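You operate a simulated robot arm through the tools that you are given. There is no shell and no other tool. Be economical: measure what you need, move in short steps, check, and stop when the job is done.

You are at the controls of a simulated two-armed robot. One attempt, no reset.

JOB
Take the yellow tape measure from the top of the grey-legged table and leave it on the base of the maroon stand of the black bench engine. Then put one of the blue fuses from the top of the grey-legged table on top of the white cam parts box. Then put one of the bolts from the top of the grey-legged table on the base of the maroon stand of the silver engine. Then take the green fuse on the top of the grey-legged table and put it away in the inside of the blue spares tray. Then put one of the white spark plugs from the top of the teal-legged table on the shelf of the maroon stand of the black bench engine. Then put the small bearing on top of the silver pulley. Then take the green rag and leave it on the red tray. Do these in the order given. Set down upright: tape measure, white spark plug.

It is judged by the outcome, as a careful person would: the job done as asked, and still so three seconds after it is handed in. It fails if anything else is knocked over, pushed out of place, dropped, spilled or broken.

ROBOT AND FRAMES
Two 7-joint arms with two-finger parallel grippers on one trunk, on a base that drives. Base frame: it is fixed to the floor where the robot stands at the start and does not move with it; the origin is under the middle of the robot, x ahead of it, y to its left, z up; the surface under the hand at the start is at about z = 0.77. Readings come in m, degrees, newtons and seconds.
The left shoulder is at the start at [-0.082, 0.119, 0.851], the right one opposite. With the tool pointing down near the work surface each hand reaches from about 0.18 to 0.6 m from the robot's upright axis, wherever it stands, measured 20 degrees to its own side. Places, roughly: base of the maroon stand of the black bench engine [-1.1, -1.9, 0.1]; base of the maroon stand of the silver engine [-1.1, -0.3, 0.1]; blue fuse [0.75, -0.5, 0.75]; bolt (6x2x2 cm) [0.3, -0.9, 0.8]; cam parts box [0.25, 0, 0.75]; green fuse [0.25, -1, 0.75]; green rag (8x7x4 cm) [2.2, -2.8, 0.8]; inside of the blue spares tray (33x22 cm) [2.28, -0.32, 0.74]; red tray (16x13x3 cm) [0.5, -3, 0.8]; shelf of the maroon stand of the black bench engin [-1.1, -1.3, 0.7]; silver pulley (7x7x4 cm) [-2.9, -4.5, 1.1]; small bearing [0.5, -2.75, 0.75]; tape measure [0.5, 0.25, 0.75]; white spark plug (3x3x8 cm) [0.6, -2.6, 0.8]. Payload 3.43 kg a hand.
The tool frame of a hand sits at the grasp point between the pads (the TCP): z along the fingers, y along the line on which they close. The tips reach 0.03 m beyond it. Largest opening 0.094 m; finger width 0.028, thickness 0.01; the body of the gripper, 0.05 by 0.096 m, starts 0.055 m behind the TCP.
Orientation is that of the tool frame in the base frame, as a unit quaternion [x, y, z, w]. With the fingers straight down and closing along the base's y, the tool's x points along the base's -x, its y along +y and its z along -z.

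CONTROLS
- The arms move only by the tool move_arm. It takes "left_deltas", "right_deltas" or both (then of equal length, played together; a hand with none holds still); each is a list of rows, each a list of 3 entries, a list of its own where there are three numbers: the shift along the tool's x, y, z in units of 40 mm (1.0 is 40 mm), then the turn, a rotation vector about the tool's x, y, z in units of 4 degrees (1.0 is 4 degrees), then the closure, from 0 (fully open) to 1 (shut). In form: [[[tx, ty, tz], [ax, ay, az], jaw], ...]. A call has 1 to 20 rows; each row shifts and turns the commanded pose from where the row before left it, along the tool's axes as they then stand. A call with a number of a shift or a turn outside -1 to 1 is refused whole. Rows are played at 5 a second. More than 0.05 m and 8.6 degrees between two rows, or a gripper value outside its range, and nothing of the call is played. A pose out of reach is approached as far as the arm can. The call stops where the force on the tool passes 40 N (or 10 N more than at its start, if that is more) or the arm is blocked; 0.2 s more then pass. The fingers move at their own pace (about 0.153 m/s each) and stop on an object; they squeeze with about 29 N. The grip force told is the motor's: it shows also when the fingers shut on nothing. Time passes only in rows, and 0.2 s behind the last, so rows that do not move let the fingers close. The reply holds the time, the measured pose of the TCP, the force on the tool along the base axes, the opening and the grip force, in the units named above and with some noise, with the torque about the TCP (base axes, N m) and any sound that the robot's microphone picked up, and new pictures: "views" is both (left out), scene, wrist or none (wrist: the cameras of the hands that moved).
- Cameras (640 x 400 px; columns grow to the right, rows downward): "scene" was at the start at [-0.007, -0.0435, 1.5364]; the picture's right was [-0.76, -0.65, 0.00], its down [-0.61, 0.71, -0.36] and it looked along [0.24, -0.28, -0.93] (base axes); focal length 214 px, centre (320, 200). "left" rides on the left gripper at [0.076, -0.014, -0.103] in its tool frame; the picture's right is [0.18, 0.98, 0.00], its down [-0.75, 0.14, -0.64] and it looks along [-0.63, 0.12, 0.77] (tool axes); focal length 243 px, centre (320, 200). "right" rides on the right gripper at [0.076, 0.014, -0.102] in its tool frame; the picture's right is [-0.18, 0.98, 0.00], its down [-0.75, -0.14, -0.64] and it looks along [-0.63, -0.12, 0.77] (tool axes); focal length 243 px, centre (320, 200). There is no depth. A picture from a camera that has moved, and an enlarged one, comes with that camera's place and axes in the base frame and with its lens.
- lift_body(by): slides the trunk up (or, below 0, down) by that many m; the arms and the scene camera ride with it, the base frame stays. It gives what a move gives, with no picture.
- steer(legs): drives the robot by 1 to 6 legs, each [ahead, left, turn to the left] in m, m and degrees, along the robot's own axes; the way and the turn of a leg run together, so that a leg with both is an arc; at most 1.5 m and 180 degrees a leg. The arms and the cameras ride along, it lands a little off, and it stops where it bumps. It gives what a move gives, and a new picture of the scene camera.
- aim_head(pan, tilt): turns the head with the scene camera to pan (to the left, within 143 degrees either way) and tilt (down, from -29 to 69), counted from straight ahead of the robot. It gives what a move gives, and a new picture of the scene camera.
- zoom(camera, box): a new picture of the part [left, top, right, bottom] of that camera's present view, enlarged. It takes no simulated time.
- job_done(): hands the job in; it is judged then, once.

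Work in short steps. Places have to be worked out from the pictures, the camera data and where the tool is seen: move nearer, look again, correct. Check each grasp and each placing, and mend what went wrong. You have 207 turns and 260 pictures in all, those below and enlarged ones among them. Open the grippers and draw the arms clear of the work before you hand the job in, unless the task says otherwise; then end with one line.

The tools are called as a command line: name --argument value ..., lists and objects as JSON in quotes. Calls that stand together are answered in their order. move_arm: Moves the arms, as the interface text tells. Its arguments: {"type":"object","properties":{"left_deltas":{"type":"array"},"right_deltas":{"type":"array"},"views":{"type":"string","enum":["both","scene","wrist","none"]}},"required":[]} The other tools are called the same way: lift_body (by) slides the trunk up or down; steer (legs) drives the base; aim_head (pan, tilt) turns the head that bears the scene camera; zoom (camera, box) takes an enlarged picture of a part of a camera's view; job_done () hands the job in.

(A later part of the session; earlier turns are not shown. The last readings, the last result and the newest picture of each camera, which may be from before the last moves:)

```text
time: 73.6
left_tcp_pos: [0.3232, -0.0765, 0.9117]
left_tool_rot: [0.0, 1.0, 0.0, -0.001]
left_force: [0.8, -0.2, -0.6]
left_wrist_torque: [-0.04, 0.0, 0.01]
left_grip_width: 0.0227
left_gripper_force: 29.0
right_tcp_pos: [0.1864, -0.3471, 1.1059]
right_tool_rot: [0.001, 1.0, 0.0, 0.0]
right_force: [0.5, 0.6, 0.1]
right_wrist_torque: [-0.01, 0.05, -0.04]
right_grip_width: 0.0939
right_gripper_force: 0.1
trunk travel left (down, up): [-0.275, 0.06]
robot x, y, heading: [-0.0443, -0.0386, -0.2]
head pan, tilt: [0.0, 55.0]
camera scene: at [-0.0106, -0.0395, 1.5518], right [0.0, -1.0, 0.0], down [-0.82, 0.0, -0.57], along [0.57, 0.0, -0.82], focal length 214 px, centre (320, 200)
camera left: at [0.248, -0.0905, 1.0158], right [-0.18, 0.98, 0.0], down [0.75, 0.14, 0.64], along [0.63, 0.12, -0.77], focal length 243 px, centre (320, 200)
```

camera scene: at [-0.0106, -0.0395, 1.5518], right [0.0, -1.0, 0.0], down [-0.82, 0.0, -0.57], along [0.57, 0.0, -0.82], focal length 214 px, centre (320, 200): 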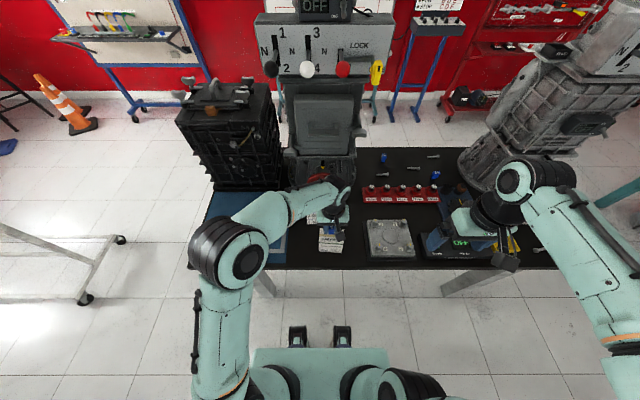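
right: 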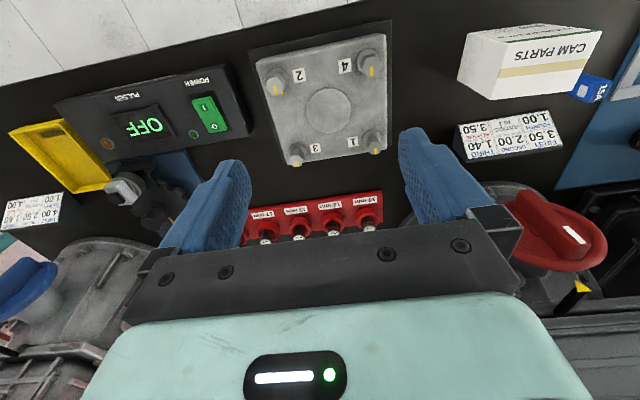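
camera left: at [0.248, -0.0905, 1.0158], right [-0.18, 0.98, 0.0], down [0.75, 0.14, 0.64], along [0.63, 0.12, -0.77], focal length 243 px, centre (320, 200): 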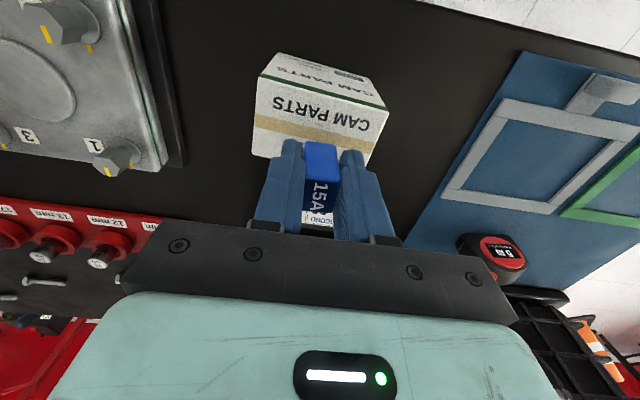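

Over the box (centre ≈ (0.317, −0.079)). Lower gently to contact.

move_arm --left_deltas '[[[0.2, -0.05, 0.3], [0, 0, 0], 1], [[0, 0, 0.25], [0, 0, 0], 1], [[0, 0, 0.12], [0, 0, 0], 1], [[0, 0, 0], [0, 0, 0], 1]]' --views "none"

```text
time: 74.6
left_tcp_pos: [0.3153, -0.0801, 0.8889]
left_tool_rot: [0.0, 1.0, -0.002, 0.003]
left_force: [0.3, -1.6, 22.6]
left_wrist_torque: [-0.01, -0.18, 0.02]
left_grip_width: 0.023
left_gripper_force: 28.4
right_tcp_pos: [0.1853, -0.3473, 1.1062]
right_tool_rot: [0.0, 1.0, 0.0, 0.001]
right_force: [-1.0, -0.1, -0.1]
right_wrist_torque: [0.0, -0.01, 0.03]
right_grip_width: 0.0941
right_gripper_force: 0.1
trunk travel left (down, up): [-0.275, 0.06]
robot x, y, heading: [-0.0384, -0.035, -0.0]
head pan, tilt: [0.0, 55.0]
```

Contact at z 0.889. Ease off, open and rise.

move_arm --left_deltas '[[[0, 0, -0.12], [0, 0, 0], 1], [[0, 0, 0], [0, 0, 0], 0.6], [[0, 0, 0], [0, 0, 0], 0.35], [[0, 0, -1], [0, 0, 0], 0.3], [[0, 0, -1], [0, 0, 0], 0.3], [[0.5, 0.5, -0.5], [0, 0, 0], 0]]' --views "wrist"

```text
time: 76.0
left_tcp_pos: [0.2929, -0.0589, 0.9914]
left_tool_rot: [0.001, 1.0, 0.0, 0.0]
left_force: [-0.3, 0.8, -0.7]
left_wrist_torque: [-0.02, -0.02, 0.01]
left_grip_width: 0.0941
left_gripper_force: 0.1
right_tcp_pos: [0.1846, -0.3472, 1.1059]
right_tool_rot: [0.001, 1.0, 0.0, 0.001]
right_force: [0.7, -0.7, 0.0]
right_wrist_torque: [0.01, -0.01, -0.01]
right_grip_width: 0.0939
right_gripper_force: 0.0
trunk travel left (down, up): [-0.275, 0.06]
robot x, y, heading: [-0.0396, -0.039, -0.1]
head pan, tilt: [0.0, 55.0]
camera left: at [0.2173, -0.0737, 1.0951], right [-0.18, 0.98, 0.0], down [0.75, 0.14, 0.64], along [0.63, 0.12, -0.77], focal length 243 px, centre (320, 200)
```

left: 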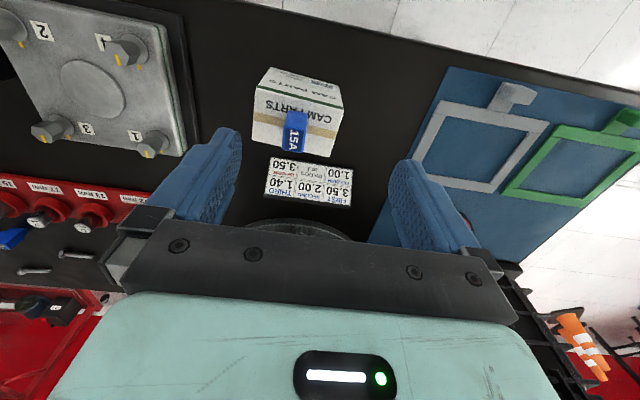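

The fuse stands on the box. Next the bolt near (0.3, −0.9): I back off a little, strafe right along the table and look there.

steer --legs '[[-0.15, 0, 0], [0, -0.75, 0]]'

aim_head --pan -5 --tilt 50

```text
time: 83.9
left_tcp_pos: [0.1433, -0.7974, 0.9918]
left_tool_rot: [-0.002, 1.0, 0.0, 0.0]
left_force: [1.1, 0.9, 0.3]
left_wrist_torque: [-0.02, 0.0, 0.0]
left_grip_width: 0.0943
left_gripper_force: 0.0
right_tcp_pos: [0.0394, -1.085, 1.1059]
right_tool_rot: [-0.003, 1.0, 0.0, 0.001]
right_force: [0.8, 0.0, 0.8]
right_wrist_torque: [0.02, 0.0, -0.02]
right_grip_width: 0.094
right_gripper_force: 0.1
trunk travel left (down, up): [-0.275, 0.06]
robot x, y, heading: [-0.1898, -0.7783, 0.4]
head pan, tilt: [0.0, 55.0]
camera scene: at [-0.1608, -0.778, 1.5518], right [0.0, -1.0, 0.0], down [-0.82, 0.0, -0.57], along [0.57, 0.0, -0.82], focal length 214 px, centre (320, 200)
```

scene: 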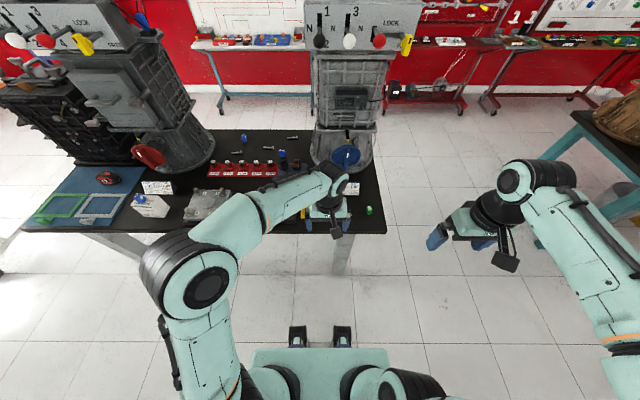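

```text
time: 84.5
left_tcp_pos: [0.1446, -0.7954, 0.9918]
left_tool_rot: [-0.002, 1.0, 0.0, 0.0]
left_force: [-0.8, 0.6, 0.6]
left_wrist_torque: [0.05, -0.04, 0.02]
left_grip_width: 0.0939
left_gripper_force: 0.1
right_tcp_pos: [0.0394, -1.0828, 1.1052]
right_tool_rot: [-0.002, 1.0, 0.0, 0.0]
right_force: [0.8, -0.5, -0.2]
right_wrist_torque: [0.03, -0.04, 0.02]
right_grip_width: 0.0939
right_gripper_force: 0.1
trunk travel left (down, up): [-0.275, 0.06]
robot x, y, heading: [-0.1887, -0.7746, 0.5]
head pan, tilt: [-5.0, 50.0]
camera scene: at [-0.1561, -0.7845, 1.5583], right [-0.08, -1.0, 0.0], down [-0.76, 0.06, -0.64], along [0.64, -0.05, -0.77], focal length 214 px, centre (320, 200)
```

scene: 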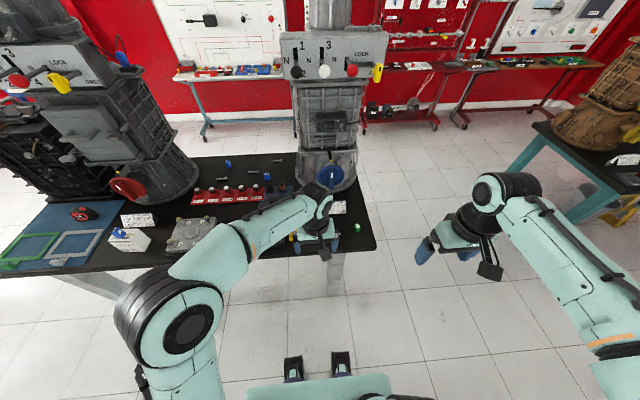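

The left arm hides the spot; I move the left hand a bit left and use its wrist camera.

move_arm --left_deltas '[[[0, -0.5, 0], [0, 0, 0], 0]]' --views "wrist"

```text
time: 84.9
left_tcp_pos: [0.1456, -0.8187, 0.9914]
left_tool_rot: [-0.002, 1.0, 0.001, 0.0]
left_force: [0.2, 0.6, 0.7]
left_wrist_torque: [0.02, -0.03, 0.03]
left_grip_width: 0.0939
left_gripper_force: 0.1
right_tcp_pos: [0.0382, -1.0842, 1.1056]
right_tool_rot: [-0.003, 1.0, 0.0, 0.0]
right_force: [-0.9, -0.1, -0.7]
right_wrist_torque: [0.01, -0.02, 0.01]
right_grip_width: 0.094
right_gripper_force: 0.0
trunk travel left (down, up): [-0.275, 0.06]
robot x, y, heading: [-0.1888, -0.7776, 0.2]
head pan, tilt: [-5.0, 50.0]
camera left: at [0.0692, -0.8318, 1.0944], right [-0.19, 0.98, 0.0], down [0.75, 0.14, 0.64], along [0.63, 0.12, -0.77], focal length 243 px, centre (320, 200)
```

left: 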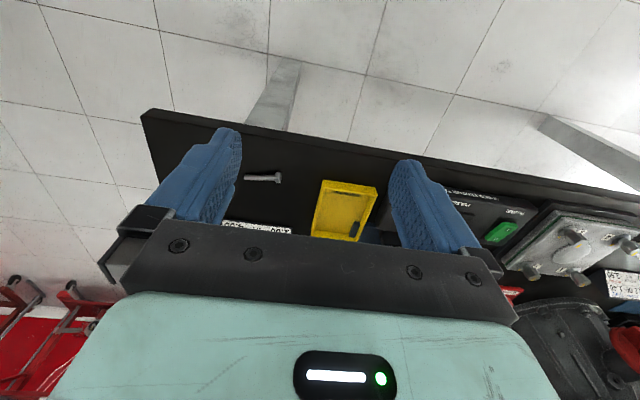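

Bolt lies along y at about (0.30, −0.88). I strafe right and slightly in so the left hand reaches it well, while turning the left tool 90° so the fingers close along x.

steer --legs '[[0.06, -0.17, 0]]'

move_arm --left_deltas '[[[0, 0.3, 0], [0, 0, -1], 0], [[0, 0.3, 0], [0, 0, -1], 0], [[0, 0.3, 0], [0, 0, -1], 0], [[0, 0.3, 0], [0, 0, -1], 0], [[0, 0.3, 0], [0, 0, -1], 0], [[0, 0.3, 0], [0, 0, -1], 0], [[0, 0.2, 0], [0, 0, -1], 0], [[0, 0, 0], [0, 0, -1], 0], [[0, 0, 0], [0, 0, -1], 0], [[0, 0, 0], [0, 0, -1], 0], [[0, 0, 0], [0, 0, -1], 0]]' --views "none"

move_arm --left_deltas '[[[0, 0, 0], [0, 0, -1], 0], [[0, 0, 0], [0, 0, -1], 0], [[0, 0, 0], [0, 0, -1], 0], [[0, 0, 0], [0, 0, -1], 0], [[0, 0, 0], [0, 0, -1], 0], [[0, 0, 0], [0, 0, -1], 0], [[0, 0, 0], [0, 0, -1], 0], [[0, 0, 0], [0, 0, -1], 0], [[0, 0, 0], [0, 0, -1], 0], [[0, 0, 0], [0, 0, -1], 0], [[0, 0, 0], [0, 0, -1], 0], [[0, 0, 0], [0, 0, -0.5], 0]]' --views "both"

```text
time: 87.0
left_tcp_pos: [0.2044, -0.9868, 0.9921]
left_tool_rot: [0.0, 1.0, 0.0, 0.0]
left_force: [-0.7, -0.1, 1.0]
left_wrist_torque: [0.01, 0.01, 0.01]
left_grip_width: 0.0939
left_gripper_force: 0.1
right_tcp_pos: [0.0977, -1.2537, 1.1065]
right_tool_rot: [-0.002, 1.0, 0.001, 0.001]
right_force: [0.0, -0.1, 0.7]
right_wrist_torque: [-0.02, 0.02, -0.02]
right_grip_width: 0.0941
right_gripper_force: 0.1
trunk travel left (down, up): [-0.275, 0.06]
robot x, y, heading: [-0.1293, -0.944, -0.0]
head pan, tilt: [-5.0, 50.0]
camera scene: at [-0.0963, -0.9542, 1.5583], right [-0.08, -1.0, 0.0], down [-0.76, 0.06, -0.64], along [0.64, -0.05, -0.77], focal length 214 px, centre (320, 200)
```

scene: 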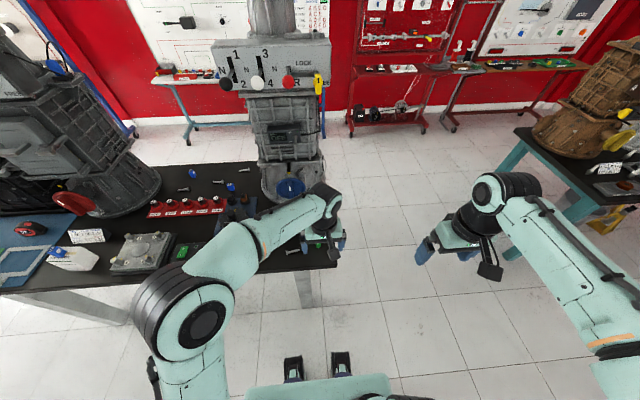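

```text
time: 89.5
left_tcp_pos: [0.1882, -0.9081, 0.9917]
left_tool_rot: [-0.377, 0.926, -0.002, 0.001]
left_force: [0.0, -0.4, -1.3]
left_wrist_torque: [0.03, -0.01, 0.01]
left_grip_width: 0.0943
left_gripper_force: 0.0
right_tcp_pos: [0.0986, -1.2523, 1.1065]
right_tool_rot: [-0.002, 1.0, 0.0, 0.0]
right_force: [0.0, -0.4, 0.3]
right_wrist_torque: [0.01, -0.01, 0.02]
right_grip_width: 0.0943
right_gripper_force: 0.0
trunk travel left (down, up): [-0.275, 0.06]
robot x, y, heading: [-0.1279, -0.944, 0.1]
head pan, tilt: [-5.0, 50.0]
```

```text
time: 92.0
left_tcp_pos: [0.1888, -0.9084, 0.9903]
left_tool_rot: [0.709, -0.705, 0.0, 0.0]
left_force: [0.9, -0.5, 0.0]
left_wrist_torque: [0.02, -0.04, -0.01]
left_grip_width: 0.094
left_gripper_force: 0.0
right_tcp_pos: [0.0977, -1.2537, 1.1067]
right_tool_rot: [-0.001, 1.0, 0.0, 0.001]
right_force: [0.1, -0.1, -0.7]
right_wrist_torque: [0.05, 0.02, 0.0]
right_grip_width: 0.0936
right_gripper_force: 0.1
trunk travel left (down, up): [-0.275, 0.06]
robot x, y, heading: [-0.1335, -0.9474, -0.0]
head pan, tilt: [-5.0, 50.0]
camera scene: at [-0.0963, -0.954, 1.5583], right [-0.08, -1.0, 0.0], down [-0.76, 0.06, -0.64], along [0.64, -0.05, -0.77], focal length 214 px, centre (320, 200)
camera left: at [0.2036, -0.9848, 1.0942], right [-0.98, -0.19, 0.0], down [-0.14, 0.75, 0.64], along [-0.12, 0.63, -0.77], focal length 243 px, centre (320, 200)
```

scene: 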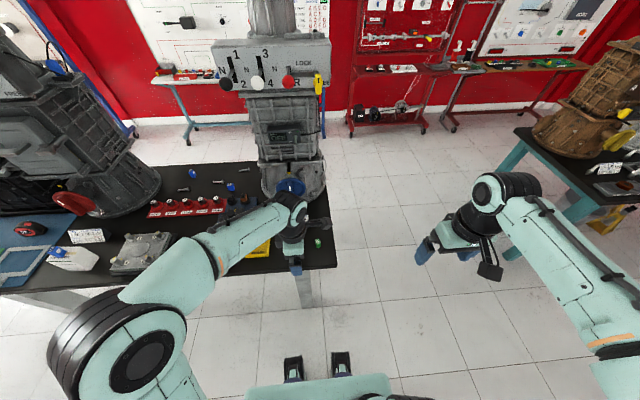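
left: 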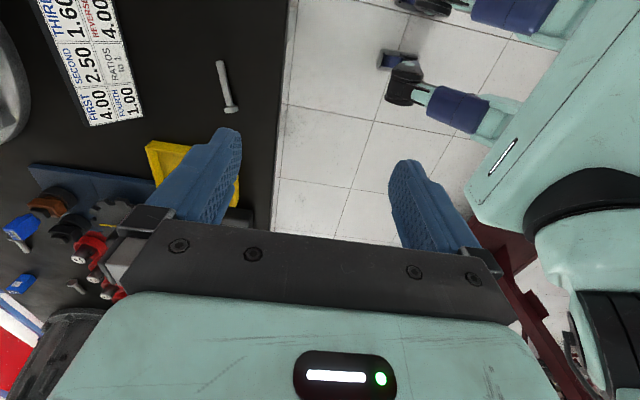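

Bolt centre ≈(0.299, −0.88), yawed about 12° from y. I move above, turn 12° to match and look again.

move_arm --left_deltas '[[[-0.25, -1, 0], [0, 0, 0], 0.3], [[-0.25, -1, 0], [0, 0, 0], 0.3], [[-0.2, -0.75, 0], [0, 0, 0], 0.3], [[0, 0, 1], [0, 0, -1], 0.3], [[0, 0, 1], [0, 0, -1], 0.3], [[0, 0, 1], [0, 0, -1], 0.3]]' --views "wrist"

```text
time: 93.5
left_tcp_pos: [0.2971, -0.8831, 0.8686]
left_tool_rot: [0.778, -0.628, 0.0, -0.001]
left_force: [-0.3, -0.1, -0.6]
left_wrist_torque: [0.02, -0.01, 0.01]
left_grip_width: 0.0656
left_gripper_force: 0.1
right_tcp_pos: [0.0981, -1.2533, 1.1062]
right_tool_rot: [-0.002, 1.0, -0.001, 0.0]
right_force: [0.5, 0.4, -1.1]
right_wrist_torque: [0.01, -0.02, 0.02]
right_grip_width: 0.0939
right_gripper_force: 0.0
trunk travel left (down, up): [-0.275, 0.06]
robot x, y, heading: [-0.1287, -0.9459, 0.1]
head pan, tilt: [-5.0, 50.0]
camera left: at [0.3282, -0.9536, 0.973], right [-0.92, -0.39, 0.0], down [-0.3, 0.71, 0.64], along [-0.25, 0.59, -0.77], focal length 243 px, centre (320, 200)
```

left: 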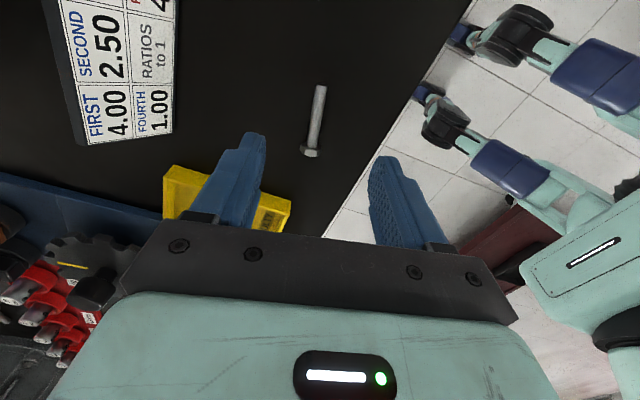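

Well aligned. Descend to the bolt and close.

move_arm --left_deltas '[[[0, -0.1, 1], [0, 0, 0], 0.3], [[0, 0, 0.6], [0, 0, 0], 0.3], [[0, 0, 0], [0, 0, 0], 1], [[0, 0, 0], [0, 0, 0], 1], [[0, 0, -1], [0, 0, 0], 1], [[0, 0, -1], [0, 0, 0], 1], [[0, 0, -1], [0, 0, 0], 1]]' --views "wrist"

```text
time: 95.0
left_tcp_pos: [0.302, -0.879, 0.925]
left_tool_rot: [0.778, -0.628, 0.0, 0.0]
left_force: [-1.0, -0.7, 0.4]
left_wrist_torque: [0.01, 0.01, 0.0]
left_grip_width: 0.0083
left_gripper_force: 28.7
right_tcp_pos: [0.0973, -1.2534, 1.1071]
right_tool_rot: [-0.002, 1.0, -0.001, -0.001]
right_force: [0.3, -0.5, -0.3]
right_wrist_torque: [-0.04, -0.03, 0.04]
right_grip_width: 0.0938
right_gripper_force: 0.1
trunk travel left (down, up): [-0.275, 0.06]
robot x, y, heading: [-0.1297, -0.948, -0.2]
head pan, tilt: [-5.0, 50.0]
camera left: at [0.3321, -0.9513, 1.0282], right [-0.92, -0.39, 0.0], down [-0.3, 0.71, 0.64], along [-0.25, 0.59, -0.77], focal length 243 px, centre (320, 200)
```

left: 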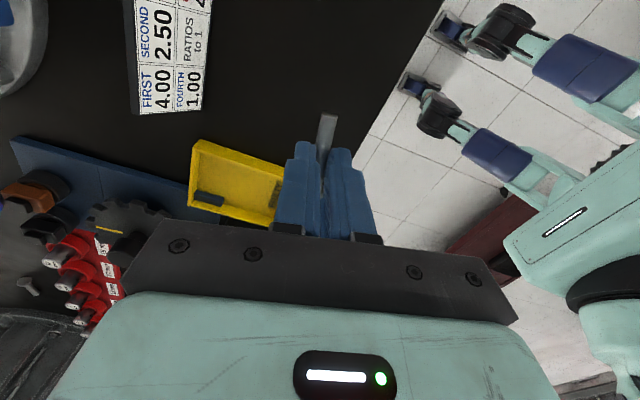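

Bolt gripped (8 mm). I retract the hand, back off, turn round to face the silver engine stand.

move_arm --left_deltas '[[[0, 0.8, -0.8], [0, 0, 0], 1], [[0, 1, 0], [0, 0, 0], 1], [[-0.5, 0.9, 0], [0, 0, 0], 1]]' --views "none"

steer --legs '[[-0.1, 0, 0], [0, 0, 90], [0.6, 0, 0], [0, 0, 90]]'

aim_head --pan 10 --tilt 50

```text
time: 95.8
left_tcp_pos: [0.1912, -0.8801, 0.9589]
left_tool_rot: [0.778, -0.629, 0.0, 0.0]
left_force: [0.4, 0.0, -0.2]
left_wrist_torque: [0.01, -0.01, 0.01]
left_grip_width: 0.0082
left_gripper_force: 29.6
right_tcp_pos: [0.0963, -1.2533, 1.1059]
right_tool_rot: [-0.002, 1.0, 0.0, 0.001]
right_force: [0.3, 0.2, -0.6]
right_wrist_torque: [0.01, 0.01, 0.0]
right_grip_width: 0.0939
right_gripper_force: 0.1
trunk travel left (down, up): [-0.275, 0.06]
robot x, y, heading: [-0.1288, -0.9495, 0.4]
head pan, tilt: [-5.0, 50.0]
```

```text
time: 107.7
left_tcp_pos: [-0.5528, -0.417, 0.9586]
left_tool_rot: [0.617, 0.787, 0.0, -0.001]
left_force: [0.2, 0.4, -0.1]
left_wrist_torque: [0.01, 0.02, 0.0]
left_grip_width: 0.0088
left_gripper_force: 29.3
right_tcp_pos: [-0.4697, -0.0414, 1.1064]
right_tool_rot: [1.0, 0.015, 0.0, 0.0]
right_force: [-0.3, 0.1, -0.4]
right_wrist_torque: [0.02, -0.01, -0.01]
right_grip_width: 0.094
right_gripper_force: 0.1
trunk travel left (down, up): [-0.275, 0.06]
robot x, y, heading: [-0.2331, -0.3426, -178.2]
head pan, tilt: [-5.0, 50.0]
camera scene: at [-0.2648, -0.3383, 1.5583], right [0.06, 1.0, 0.0], down [0.76, -0.04, -0.64], along [-0.64, 0.04, -0.77], focal length 214 px, centre (320, 200)
```

scene: 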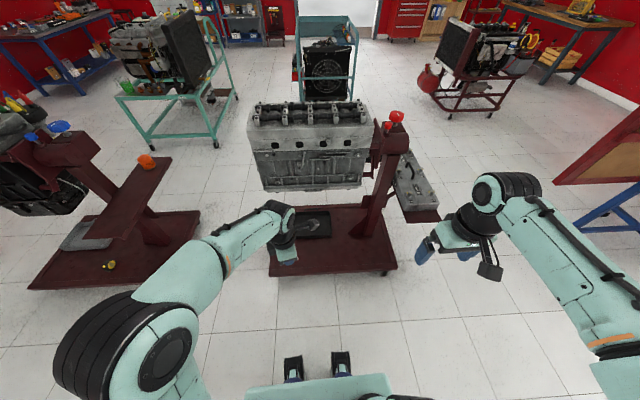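

```text
time: 108.5
left_tcp_pos: [-0.5523, -0.4163, 0.9585]
left_tool_rot: [0.618, 0.786, 0.001, 0.0]
left_force: [-0.4, -0.1, -0.3]
left_wrist_torque: [-0.01, -0.02, 0.01]
left_grip_width: 0.0085
left_gripper_force: 28.6
right_tcp_pos: [-0.4685, -0.0413, 1.1059]
right_tool_rot: [1.0, 0.015, -0.001, -0.001]
right_force: [0.5, -0.4, 0.0]
right_wrist_torque: [0.0, -0.04, -0.02]
right_grip_width: 0.094
right_gripper_force: 0.1
trunk travel left (down, up): [-0.275, 0.06]
robot x, y, heading: [-0.2306, -0.3426, -178.4]
head pan, tilt: [10.0, 50.0]
camera scene: at [-0.2633, -0.3582, 1.5583], right [-0.2, 0.98, 0.0], down [0.75, 0.15, -0.64], along [-0.63, -0.13, -0.77], focal length 214 px, centre (320, 200)
```

scene: 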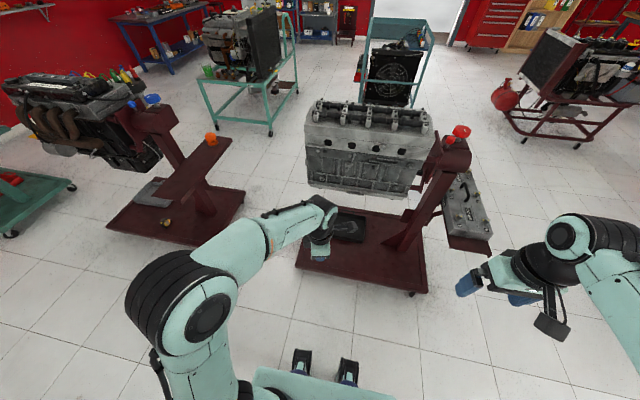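

Deck strip at x −0.83…−1.05 in front of the black tray is free. I drive in 0.25 m, lower the trunk, and lower the bolt over (−0.93, −0.42).

steer --legs '[[0.25, 0, 0]]'

lift_body --by -0.27

```text
time: 110.3
left_tcp_pos: [-0.8009, -0.4236, 0.9587]
left_tool_rot: [0.618, 0.786, 0.0, 0.0]
left_force: [-0.5, -0.2, -0.2]
left_wrist_torque: [-0.03, 0.0, -0.03]
left_grip_width: 0.0084
left_gripper_force: 29.1
right_tcp_pos: [-0.717, -0.0493, 1.1053]
right_tool_rot: [1.0, 0.014, 0.001, 0.0]
right_force: [-0.5, 0.0, 0.6]
right_wrist_torque: [0.0, -0.01, -0.02]
right_grip_width: 0.0941
right_gripper_force: 0.0
trunk travel left (down, up): [-0.275, 0.06]
robot x, y, heading: [-0.4803, -0.3481, -178.5]
head pan, tilt: [10.0, 50.0]
camera scene: at [-0.5116, -0.3654, 1.5582], right [-0.2, 0.98, 0.0], down [0.75, 0.15, -0.64], along [-0.63, -0.13, -0.77], focal length 214 px, centre (320, 200)
```

scene: 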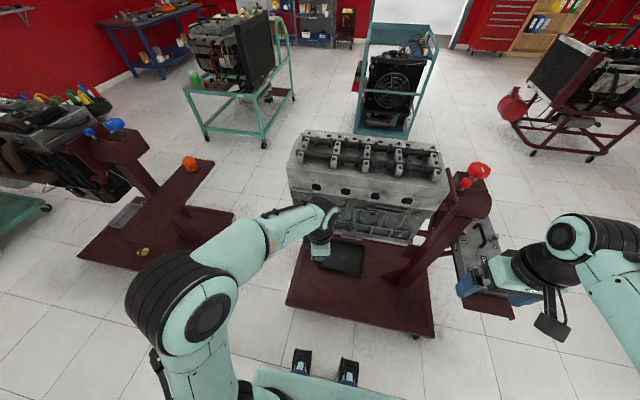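

```text
time: 113.0
left_tcp_pos: [-0.7999, -0.4237, 0.6889]
left_tool_rot: [0.619, 0.785, 0.0, -0.001]
left_force: [0.6, 0.0, -0.5]
left_wrist_torque: [-0.01, 0.0, -0.03]
left_grip_width: 0.0086
left_gripper_force: 28.5
right_tcp_pos: [-0.7168, -0.047, 0.8347]
right_tool_rot: [1.0, 0.014, 0.0, 0.001]
right_force: [-0.8, -1.4, 0.0]
right_wrist_torque: [-0.02, 0.0, -0.01]
right_grip_width: 0.094
right_gripper_force: 0.1
trunk travel left (down, up): [-0.005, 0.33]
robot x, y, heading: [-0.4823, -0.3515, -178.0]
head pan, tilt: [10.0, 50.0]
```

Now the tool's y points to base +x; I reach out 12 cm and go down to z≈0.25.

move_arm --left_deltas '[[[0.2, -0.7, 0.8], [0, 0, 0], 1], [[0.2, -0.7, 0.8], [0, 0, 0], 1], [[0.2, -0.7, 0.8], [0, 0, 0], 1], [[0.1, -0.8, 0.6], [0, 0, 0], 1], [[0, 0, 1], [0, 0, 0], 1], [[0, 0, 1], [0, 0, 0], 1], [[0, 0, 1], [0, 0, 0], 1], [[0, 0, 1], [0, 0, 0], 1], [[0, 0, 1], [0, 0, 0], 1], [[0, 0, 1], [0, 0, 0], 1], [[0, 0, 1], [0, 0, 0], 1], [[0, 0, 1], [0, 0, 0], 1]]' --views "both"

```text
time: 115.7
left_tcp_pos: [-0.9204, -0.423, 0.2511]
left_tool_rot: [0.618, 0.786, 0.0, 0.0]
left_force: [-0.4, 0.7, -0.5]
left_wrist_torque: [-0.05, 0.02, 0.0]
left_grip_width: 0.0085
left_gripper_force: 28.8
right_tcp_pos: [-0.7175, -0.0487, 0.836]
right_tool_rot: [1.0, 0.014, -0.001, 0.001]
right_force: [-0.3, 0.6, 0.1]
right_wrist_torque: [0.01, 0.02, 0.0]
right_grip_width: 0.094
right_gripper_force: 0.1
trunk travel left (down, up): [-0.005, 0.33]
robot x, y, heading: [-0.4809, -0.3495, -178.7]
head pan, tilt: [10.0, 50.0]
camera scene: at [-0.5602, -0.3668, 1.2844], right [-0.2, 0.98, 0.0], down [0.75, 0.15, -0.64], along [-0.63, -0.13, -0.77], focal length 214 px, centre (320, 200)
camera left: at [-0.9513, -0.3518, 0.3525], right [0.91, 0.41, 0.0], down [0.31, -0.7, 0.64], along [0.26, -0.59, -0.77], focal length 243 px, centre (320, 200)
```

scene: 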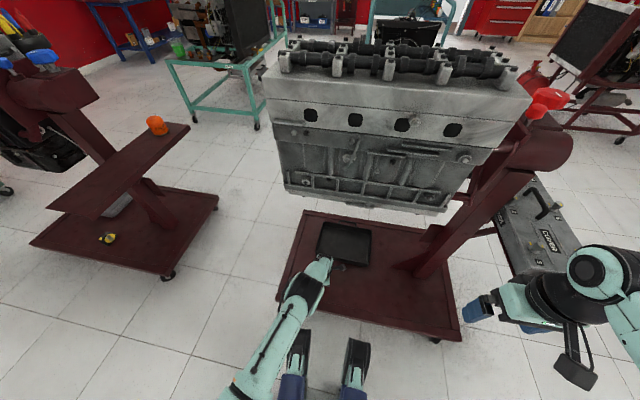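
left: 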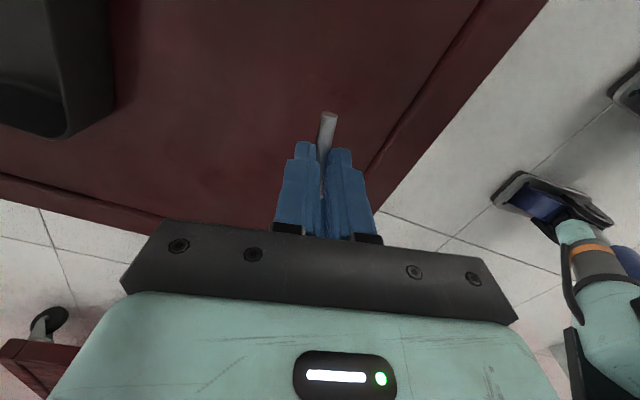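

Over free deck; I shift slightly inward (+y, −x) and lower to contact.

move_arm --left_deltas '[[[0.9, -0.3, 0.5], [0, 0, 0], 1], [[0, 0, 0.75], [0, 0, 0], 1], [[0, 0, 0.4], [0, 0, 0], 1], [[0, 0, 0.15], [0, 0, 0], 1], [[0, 0, 0.12], [0, 0, 0], 1], [[0, 0, 0], [0, 0, 0], 1]]' --views "none"

```text
time: 117.0
left_tcp_pos: [-0.9211, -0.3864, 0.185]
left_tool_rot: [0.619, 0.786, 0.0, -0.001]
left_force: [-0.4, -0.3, -0.9]
left_wrist_torque: [-0.02, 0.03, 0.01]
left_grip_width: 0.0085
left_gripper_force: 29.0
left hand out of reach, approached as far as the arm can: row 2, 3, 5
right_tcp_pos: [-0.7167, -0.0481, 0.8364]
right_tool_rot: [1.0, 0.014, 0.0, 0.0]
right_force: [0.1, 0.7, -0.9]
right_wrist_torque: [0.01, -0.01, -0.01]
right_grip_width: 0.094
right_gripper_force: 0.1
trunk travel left (down, up): [-0.005, 0.33]
robot x, y, heading: [-0.4789, -0.3504, -178.4]
head pan, tilt: [10.0, 50.0]
```

Arm at its limit here; I move a bit back toward the robot and then down.

move_arm --left_deltas '[[[-0.7, 0.4, -0.2], [0, 0, 0], 1], [[0, 0, 0.2], [0, 0, 0], 1], [[0, 0, 0.15], [0, 0, 0], 1], [[0, 0, 0], [0, 0, 0], 1]]' --views "wrist"

```text
time: 118.0
left_tcp_pos: [-0.9008, -0.4088, 0.1788]
left_tool_rot: [0.619, 0.785, -0.002, -0.002]
left_force: [0.7, 0.4, 18.6]
left_wrist_torque: [-0.13, -0.08, -0.05]
left_grip_width: 0.0088
left_gripper_force: 29.0
right_tcp_pos: [-0.716, -0.0489, 0.8364]
right_tool_rot: [1.0, 0.014, -0.001, 0.0]
right_force: [1.1, -0.7, -0.6]
right_wrist_torque: [0.0, 0.01, -0.04]
right_grip_width: 0.094
right_gripper_force: 0.0
trunk travel left (down, up): [-0.005, 0.33]
robot x, y, heading: [-0.4814, -0.3463, -178.5]
head pan, tilt: [10.0, 50.0]
camera left: at [-0.9313, -0.3377, 0.2826], right [0.91, 0.41, 0.0], down [0.32, -0.7, 0.64], along [0.26, -0.59, -0.77], focal length 243 px, centre (320, 200)
```

left: 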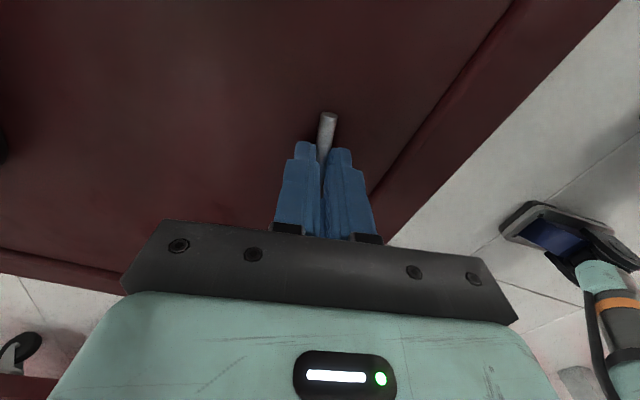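

Contact at z 0.179. Release with a partial opening (rim nearby) and rise.

move_arm --left_deltas '[[[0, 0, -0.05], [0, 0, 0], 1], [[0, 0, 0], [0, 0, 0], 0.75], [[0, 0, 0], [0, 0, 0], 0.7], [[0, 0, -0.5], [0, 0, 0], 0.7], [[0, 0, -1], [0, 0, 0], 0.7], [[0, 0, -1], [0, 0, 0], 0.7]]' --views "wrist"

```text
time: 119.5
left_tcp_pos: [-0.8974, -0.4111, 0.2791]
left_tool_rot: [0.619, 0.786, 0.0, 0.0]
left_force: [0.9, -0.1, -0.4]
left_wrist_torque: [0.0, 0.02, 0.04]
left_grip_width: 0.0283
left_gripper_force: 0.1
right_tcp_pos: [-0.7158, -0.049, 0.8366]
right_tool_rot: [1.0, 0.014, 0.0, 0.001]
right_force: [-0.2, 0.1, 0.3]
right_wrist_torque: [-0.04, -0.01, 0.02]
right_grip_width: 0.0941
right_gripper_force: 0.0
trunk travel left (down, up): [-0.005, 0.33]
robot x, y, heading: [-0.4826, -0.3511, -178.5]
head pan, tilt: [10.0, 50.0]
camera left: at [-0.9277, -0.3399, 0.3825], right [0.91, 0.41, 0.0], down [0.31, -0.7, 0.64], along [0.26, -0.59, -0.77], focal length 243 px, centre (320, 200)
```

left: 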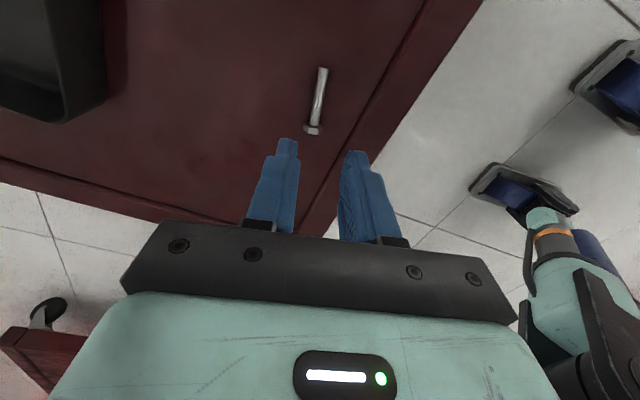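

Bolt is on the deck. I raise the hand while turning the tool back, then lift the trunk and drive back to the table's right end for the green fuse.

move_arm --left_deltas '[[[0, 0, -1], [0, 0, 0], 0.7], [[0, 0, -1], [0, 0, 0], 0.7], [[0, 0, -1], [0, 0, 1], 0.5], [[0, 0, -1], [0, 0, 1], 0], [[0, 0, -1], [0, 0, 1], 0], [[0, 0, -1], [0, 0, 1], 0], [[0, 0, -1], [0, 0, 1], 0], [[0, 0, -1], [0, 0, 1], 0], [[0, 0, -1], [0, 0, 1], 0], [[0, 0, -1], [0, 0, 1], 0], [[0, 0, 0], [0, 0, 1], 0], [[0, 0, 0], [0, 0, 1], 0], [[0, 0, 0], [0, 0, 1], 0], [[0, 0, 0], [0, 0, 1], 0], [[0, 0, 0], [0, 0, 1], 0], [[0, 0, 0], [0, 0, 1], 0], [[0, 0, 0], [0, 0, 1], 0], [[0, 0, 0], [0, 0, 1], 0], [[0, 0, 0], [0, 0, 1], 0], [[0, 0, 0], [0, 0, 1], 0]]' --views "none"

move_arm --left_deltas '[[[0, 0, 0], [0, 0, 1], 0], [[0, 0, 0], [0, 0, 1], 0], [[0, 0, 0], [0, 0, 1], 0], [[0, 0, 0], [0, 0, 1], 0], [[0, 0, 0], [0, 0, 1], 0], [[0, 0, 0], [0, 0, 1], 0], [[0, 0, 0], [0, 0, 1], 0], [[1, 0, 0], [0, 0, 0.5], 0], [[1, 0, 0], [0, 0, 0], 0], [[0.3, 0.5, 0], [0, 0, 0], 0]]' --views "none"

lift_body --by 0.27

steer --legs '[[-0.26, 0, 0], [0, 0, 90], [0.62, 0, 0], [0, 0, 89]]'

```text
time: 123.7
left_tcp_pos: [-0.8989, -0.411, 0.679]
left_tool_rot: [0.962, 0.271, 0.0, 0.001]
left_force: [-1.2, -0.2, -0.1]
left_wrist_torque: [-0.03, 0.01, 0.03]
left_grip_width: 0.0941
left_gripper_force: 0.0
right_tcp_pos: [-0.7158, -0.0479, 0.8361]
right_tool_rot: [1.0, 0.014, 0.0, 0.0]
right_force: [0.4, 0.2, 0.0]
right_wrist_torque: [0.02, -0.03, 0.02]
right_grip_width: 0.094
right_gripper_force: 0.0
trunk travel left (down, up): [-0.005, 0.33]
robot x, y, heading: [-0.4807, -0.352, -178.5]
head pan, tilt: [10.0, 50.0]
```

```text
time: 125.8
left_tcp_pos: [-0.8061, -0.4279, 0.68]
left_tool_rot: [1.0, 0.013, 0.0, 0.001]
left_force: [0.1, 0.0, -0.7]
left_wrist_torque: [-0.01, 0.0, -0.01]
left_grip_width: 0.094
left_gripper_force: 0.0
right_tcp_pos: [-0.7159, -0.0492, 0.8361]
right_tool_rot: [1.0, 0.014, 0.0, -0.001]
right_force: [0.2, -0.3, 0.9]
right_wrist_torque: [-0.01, 0.02, -0.02]
right_grip_width: 0.0941
right_gripper_force: 0.1
trunk travel left (down, up): [-0.005, 0.33]
robot x, y, heading: [-0.4799, -0.3541, -178.5]
head pan, tilt: [10.0, 50.0]
```

```text
time: 128.6
left_tcp_pos: [-0.806, -0.4275, 0.9488]
left_tool_rot: [1.0, 0.013, 0.0, 0.001]
left_force: [0.3, -0.1, 0.9]
left_wrist_torque: [0.01, 0.01, -0.04]
left_grip_width: 0.0941
left_gripper_force: 0.1
right_tcp_pos: [-0.7164, -0.0482, 1.1068]
right_tool_rot: [1.0, 0.015, 0.0, 0.0]
right_force: [0.7, -0.2, 0.1]
right_wrist_torque: [-0.01, 0.0, 0.01]
right_grip_width: 0.0941
right_gripper_force: 0.1
trunk travel left (down, up): [-0.275, 0.06]
robot x, y, heading: [-0.4796, -0.3481, -178.6]
head pan, tilt: [10.0, 50.0]
```

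```text
time: 141.1
left_tcp_pos: [0.1297, -0.8981, 0.9489]
left_tool_rot: [0.005, 1.0, 0.0, 0.0]
left_force: [-0.4, 0.2, -0.5]
left_wrist_torque: [0.03, 0.0, 0.0]
left_grip_width: 0.0944
left_gripper_force: 0.1
right_tcp_pos: [0.0252, -1.2714, 1.1067]
right_tool_rot: [0.004, 1.0, 0.0, 0.0]
right_force: [-1.0, 0.1, 0.8]
right_wrist_torque: [-0.01, -0.02, 0.0]
right_grip_width: 0.0943
right_gripper_force: 0.0
trunk travel left (down, up): [-0.275, 0.06]
robot x, y, heading: [-0.1992, -0.9622, -0.3]
head pan, tilt: [10.0, 50.0]
camera scene: at [-0.1661, -0.9502, 1.5583], right [0.16, -0.99, 0.0], down [-0.76, -0.13, -0.64], along [0.63, 0.11, -0.77], focal length 214 px, centre (320, 200)
```

scene: 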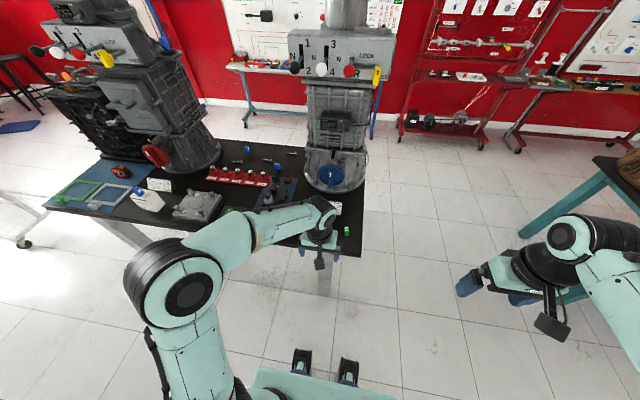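

Green fuse at about (0.315, −0.98). I move robot 0.1 ahead and 0.1 right, and look with the left wrist camera.

steer --legs '[[0.1, -0.08, 0]]'

move_arm --left_deltas '[[[0, 0.1, 0], [0, 0, 0], 0]]' --views "wrist"

```text
time: 142.5
left_tcp_pos: [0.2266, -0.9805, 0.9501]
left_tool_rot: [0.005, 1.0, 0.0, 0.0]
left_force: [0.2, 0.1, 1.0]
left_wrist_torque: [0.07, -0.01, 0.01]
left_grip_width: 0.0938
left_gripper_force: 0.2
right_tcp_pos: [0.1229, -1.3556, 1.1043]
right_tool_rot: [0.006, 1.0, 0.0, 0.0]
right_force: [-0.1, -0.2, -0.5]
right_wrist_torque: [0.01, -0.01, 0.01]
right_grip_width: 0.0938
right_gripper_force: 0.0
trunk travel left (down, up): [-0.275, 0.06]
robot x, y, heading: [-0.0999, -1.0431, -0.6]
head pan, tilt: [10.0, 50.0]
camera scene: at [-0.0685, -1.0328, 1.5583], right [0.16, -0.99, 0.0], down [-0.76, -0.12, -0.64], along [0.63, 0.11, -0.77], focal length 214 px, centre (320, 200)
```

scene: 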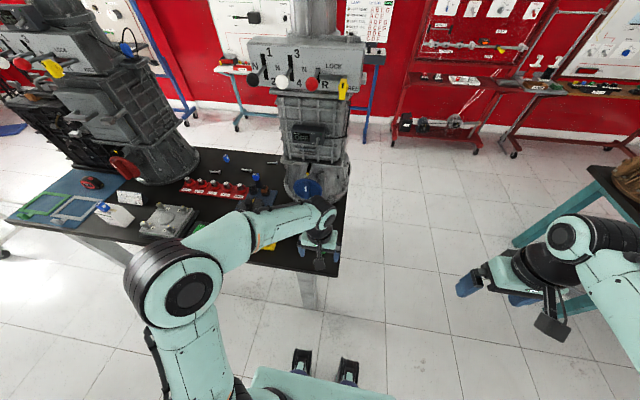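

```text
time: 142.9
left_tcp_pos: [0.2271, -0.9757, 0.9495]
left_tool_rot: [0.005, 1.0, 0.0, 0.0]
left_force: [-0.3, -0.3, 0.4]
left_wrist_torque: [0.01, -0.01, 0.0]
left_grip_width: 0.0939
left_gripper_force: 0.0
right_tcp_pos: [0.1224, -1.3537, 1.105]
right_tool_rot: [0.006, 1.0, 0.0, 0.0]
right_force: [0.6, -0.4, -0.2]
right_wrist_torque: [-0.02, 0.01, 0.03]
right_grip_width: 0.0941
right_gripper_force: 0.0
trunk travel left (down, up): [-0.275, 0.06]
robot x, y, heading: [-0.1043, -1.0482, -0.7]
head pan, tilt: [10.0, 50.0]
camera left: at [0.1509, -0.9886, 1.0523], right [-0.17, 0.98, 0.0], down [0.75, 0.13, 0.64], along [0.63, 0.11, -0.77], focal length 243 px, centre (320, 200)
```

left: 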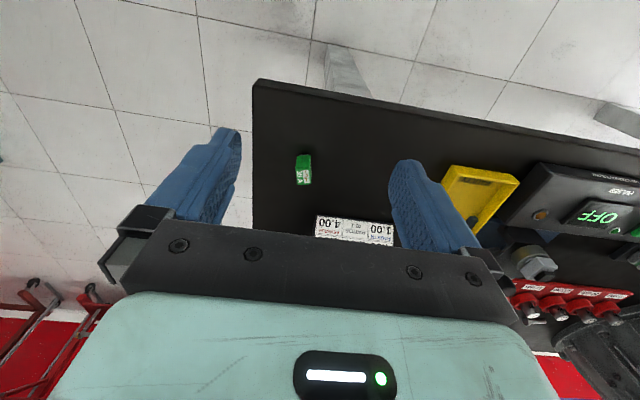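

Fuse at ≈(0.319, −0.981). Move over it with fingers part closed and check.

move_arm --left_deltas '[[[-0.8, -0.05, 0], [0, 0, 0], 0.35], [[-0.8, -0.05, 0.5], [0, 0, 0], 0.35], [[-0.7, -0.03, 0.6], [0, 0, 0], 0.35], [[0, 0, 0.75], [0, 0, 0], 0.35]]' --views "wrist"

```text
time: 143.9
left_tcp_pos: [0.3195, -0.983, 0.8734]
left_tool_rot: [0.006, 1.0, 0.0, 0.0]
left_force: [-0.3, -0.1, -0.3]
left_wrist_torque: [0.01, 0.01, -0.03]
left_grip_width: 0.061
left_gripper_force: 0.1
right_tcp_pos: [0.1233, -1.3543, 1.1052]
right_tool_rot: [0.005, 1.0, 0.001, 0.0]
right_force: [-0.3, -0.1, 0.5]
right_wrist_torque: [0.01, 0.01, 0.01]
right_grip_width: 0.0938
right_gripper_force: 0.0
trunk travel left (down, up): [-0.275, 0.06]
robot x, y, heading: [-0.0999, -1.0457, -0.5]
head pan, tilt: [10.0, 50.0]
camera left: at [0.2438, -0.9956, 0.9767], right [-0.17, 0.98, 0.0], down [0.76, 0.13, 0.64], along [0.63, 0.11, -0.77], focal length 243 px, centre (320, 200)
```

left: 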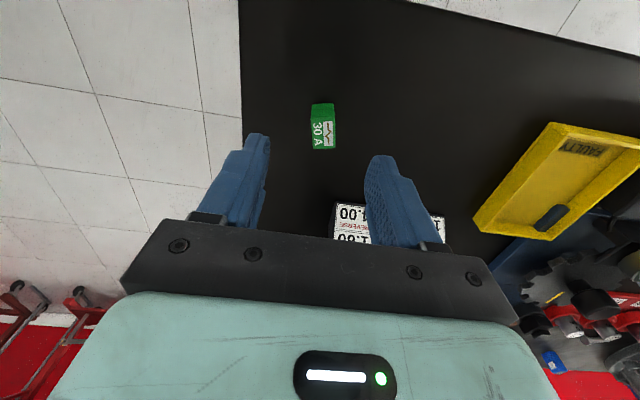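

Aligned. Descend, close, and lift.

move_arm --left_deltas '[[[0, 0.07, 1], [0, 0, 0], 0.35], [[0, 0, 0.72], [0, 0, 0], 0.35], [[0, 0, 0], [0, 0, 0], 1], [[0, 0, 0], [0, 0, 0], 1], [[0, 0, -1], [0, 0, 0], 1], [[0, 0, -1], [0, 0, 0], 1], [[0, 0, -1], [0, 0, 0], 1], [[0.8, 0, -0.8], [0, 0, 0], 1], [[1, 0, 0], [0, 0, 0], 1]]' --views "wrist"

aim_head --pan 10 --tilt 15

aim_head --pan -40 --tilt 25

```text
time: 145.9
left_tcp_pos: [0.2466, -0.979, 0.9594]
left_tool_rot: [0.005, 1.0, 0.0, 0.0]
left_force: [0.0, 0.5, -0.3]
left_wrist_torque: [-0.01, -0.01, -0.02]
left_grip_width: 0.0204
left_gripper_force: 29.0
right_tcp_pos: [0.1206, -1.3546, 1.1063]
right_tool_rot: [0.005, 1.0, 0.001, 0.001]
right_force: [-0.5, 0.8, -0.1]
right_wrist_torque: [-0.04, 0.0, 0.0]
right_grip_width: 0.0939
right_gripper_force: 0.0
trunk travel left (down, up): [-0.275, 0.06]
robot x, y, heading: [-0.1016, -1.0419, -0.6]
head pan, tilt: [10.0, 50.0]
camera left: at [0.17, -0.9925, 1.0619], right [-0.17, 0.98, 0.0], down [0.76, 0.13, 0.64], along [0.63, 0.11, -0.77], focal length 243 px, centre (320, 200)
```

left: 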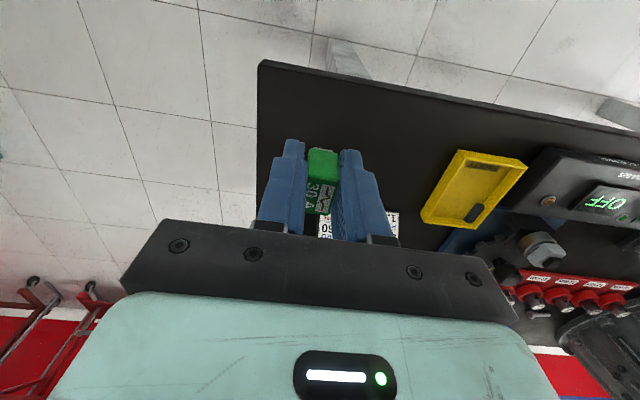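

```text
time: 146.9
left_tcp_pos: [0.2464, -0.9794, 0.9582]
left_tool_rot: [0.006, 1.0, 0.001, 0.0]
left_force: [-0.5, 1.5, -0.1]
left_wrist_torque: [0.03, 0.01, -0.02]
left_grip_width: 0.0208
left_gripper_force: 29.2
right_tcp_pos: [0.1237, -1.3554, 1.1064]
right_tool_rot: [0.006, 1.0, 0.0, 0.0]
right_force: [-0.2, 0.5, 0.0]
right_wrist_torque: [-0.01, -0.01, -0.02]
right_grip_width: 0.094
right_gripper_force: 0.1
trunk travel left (down, up): [-0.275, 0.06]
robot x, y, heading: [-0.101, -1.0498, -0.7]
head pan, tilt: [10.0, 15.0]
camera scene: at [-0.0526, -1.0298, 1.612], right [0.16, -0.99, 0.0], down [-0.26, -0.04, -0.97], along [0.95, 0.16, -0.26], focal length 214 px, centre (320, 200)
```

scene: 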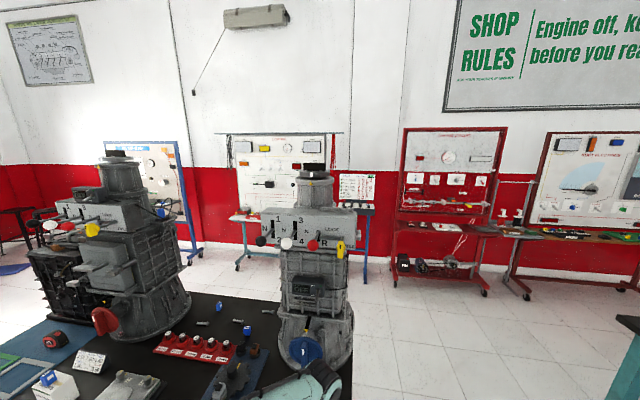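

```text
time: 148.1
left_tcp_pos: [0.2469, -0.9796, 0.9587]
left_tool_rot: [0.005, 1.0, 0.0, 0.0]
left_force: [0.7, 0.4, 0.3]
left_wrist_torque: [0.03, 0.03, 0.0]
left_grip_width: 0.0206
left_gripper_force: 28.7
right_tcp_pos: [0.1224, -1.3549, 1.1054]
right_tool_rot: [0.005, 1.0, 0.0, -0.001]
right_force: [0.7, -0.5, -0.2]
right_wrist_torque: [0.0, 0.02, 0.0]
right_grip_width: 0.0942
right_gripper_force: 0.2
trunk travel left (down, up): [-0.275, 0.06]
robot x, y, heading: [-0.1004, -1.0456, -0.8]
head pan, tilt: [-40.0, 25.0]
camera scene: at [-0.0748, -1.1049, 1.5958], right [-0.65, -0.76, 0.0], down [-0.32, 0.27, -0.91], along [0.69, -0.59, -0.42], focal length 214 px, centre (320, 200)
```

scene: 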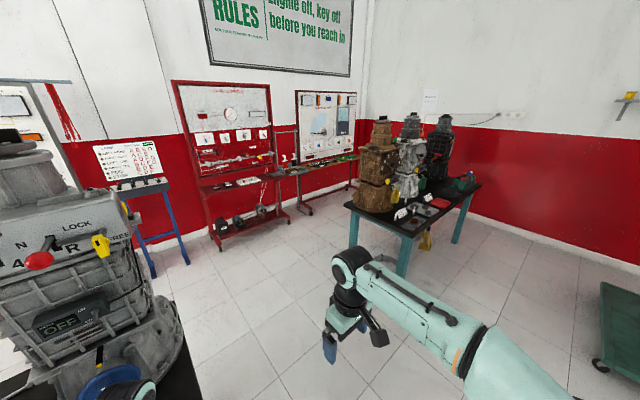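

Fuse gripped (20 mm). The tray is on the far wall shelf, behind the table; I go round the right end of the table through the gap at y≈−1.65.

steer --legs '[[-0.12, 0, 0.8], [0, -0.62, 0], [1.4, 0, 0]]'

aim_head --pan 35 --tilt 35

```text
time: 161.5
left_tcp_pos: [1.5356, -1.6136, 0.9578]
left_tool_rot: [0.008, 1.0, 0.0, 0.0]
left_force: [-0.2, 0.1, -1.0]
left_wrist_torque: [-0.02, -0.02, 0.04]
left_grip_width: 0.0205
left_gripper_force: 29.4
right_tcp_pos: [1.4087, -1.9888, 1.1065]
right_tool_rot: [0.008, 1.0, 0.0, 0.0]
right_force: [0.1, 0.0, 0.7]
right_wrist_torque: [0.0, 0.0, -0.03]
right_grip_width: 0.0937
right_gripper_force: 0.1
trunk travel left (down, up): [-0.275, 0.06]
robot x, y, heading: [1.1869, -1.6808, -0.5]
head pan, tilt: [-40.0, 25.0]
camera scene: at [1.2127, -1.7383, 1.5958], right [-0.66, -0.76, 0.0], down [-0.32, 0.28, -0.91], along [0.68, -0.59, -0.42], focal length 214 px, centre (320, 200)
```

scene: 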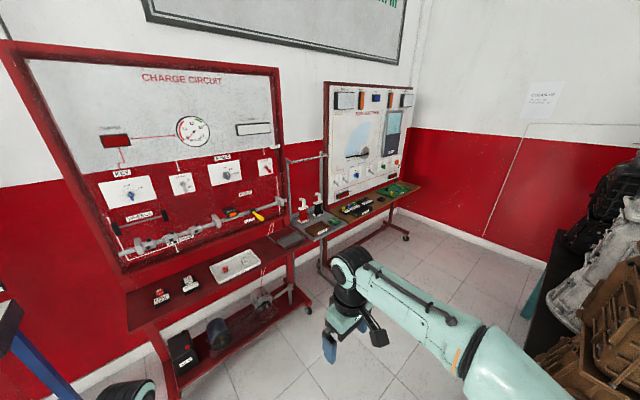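

```text
time: 162.9
left_tcp_pos: [1.5342, -1.6146, 0.9585]
left_tool_rot: [0.008, 1.0, 0.0, 0.0]
left_force: [0.7, 0.1, 0.4]
left_wrist_torque: [0.0, 0.0, 0.0]
left_grip_width: 0.0206
left_gripper_force: 29.0
right_tcp_pos: [1.4082, -1.9892, 1.1061]
right_tool_rot: [0.008, 1.0, 0.001, 0.0]
right_force: [-0.7, 0.8, -1.0]
right_wrist_torque: [-0.04, 0.02, 0.0]
right_grip_width: 0.0939
right_gripper_force: 0.0
trunk travel left (down, up): [-0.275, 0.06]
robot x, y, heading: [1.1872, -1.6789, -0.8]
head pan, tilt: [35.0, 35.0]
camera scene: at [1.216, -1.6287, 1.58], right [0.56, -0.83, 0.0], down [-0.48, -0.32, -0.82], along [0.68, 0.46, -0.57], focal length 214 px, centre (320, 200)
```

scene: 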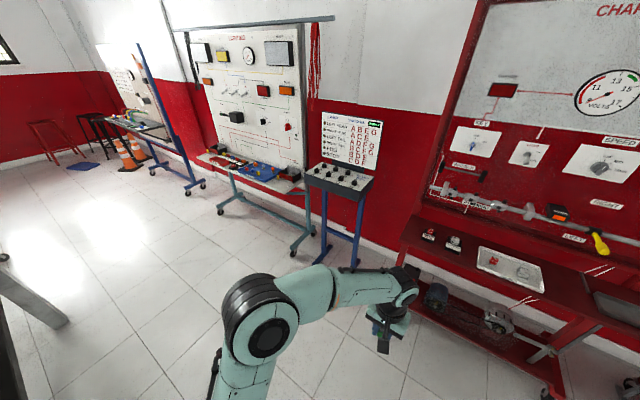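

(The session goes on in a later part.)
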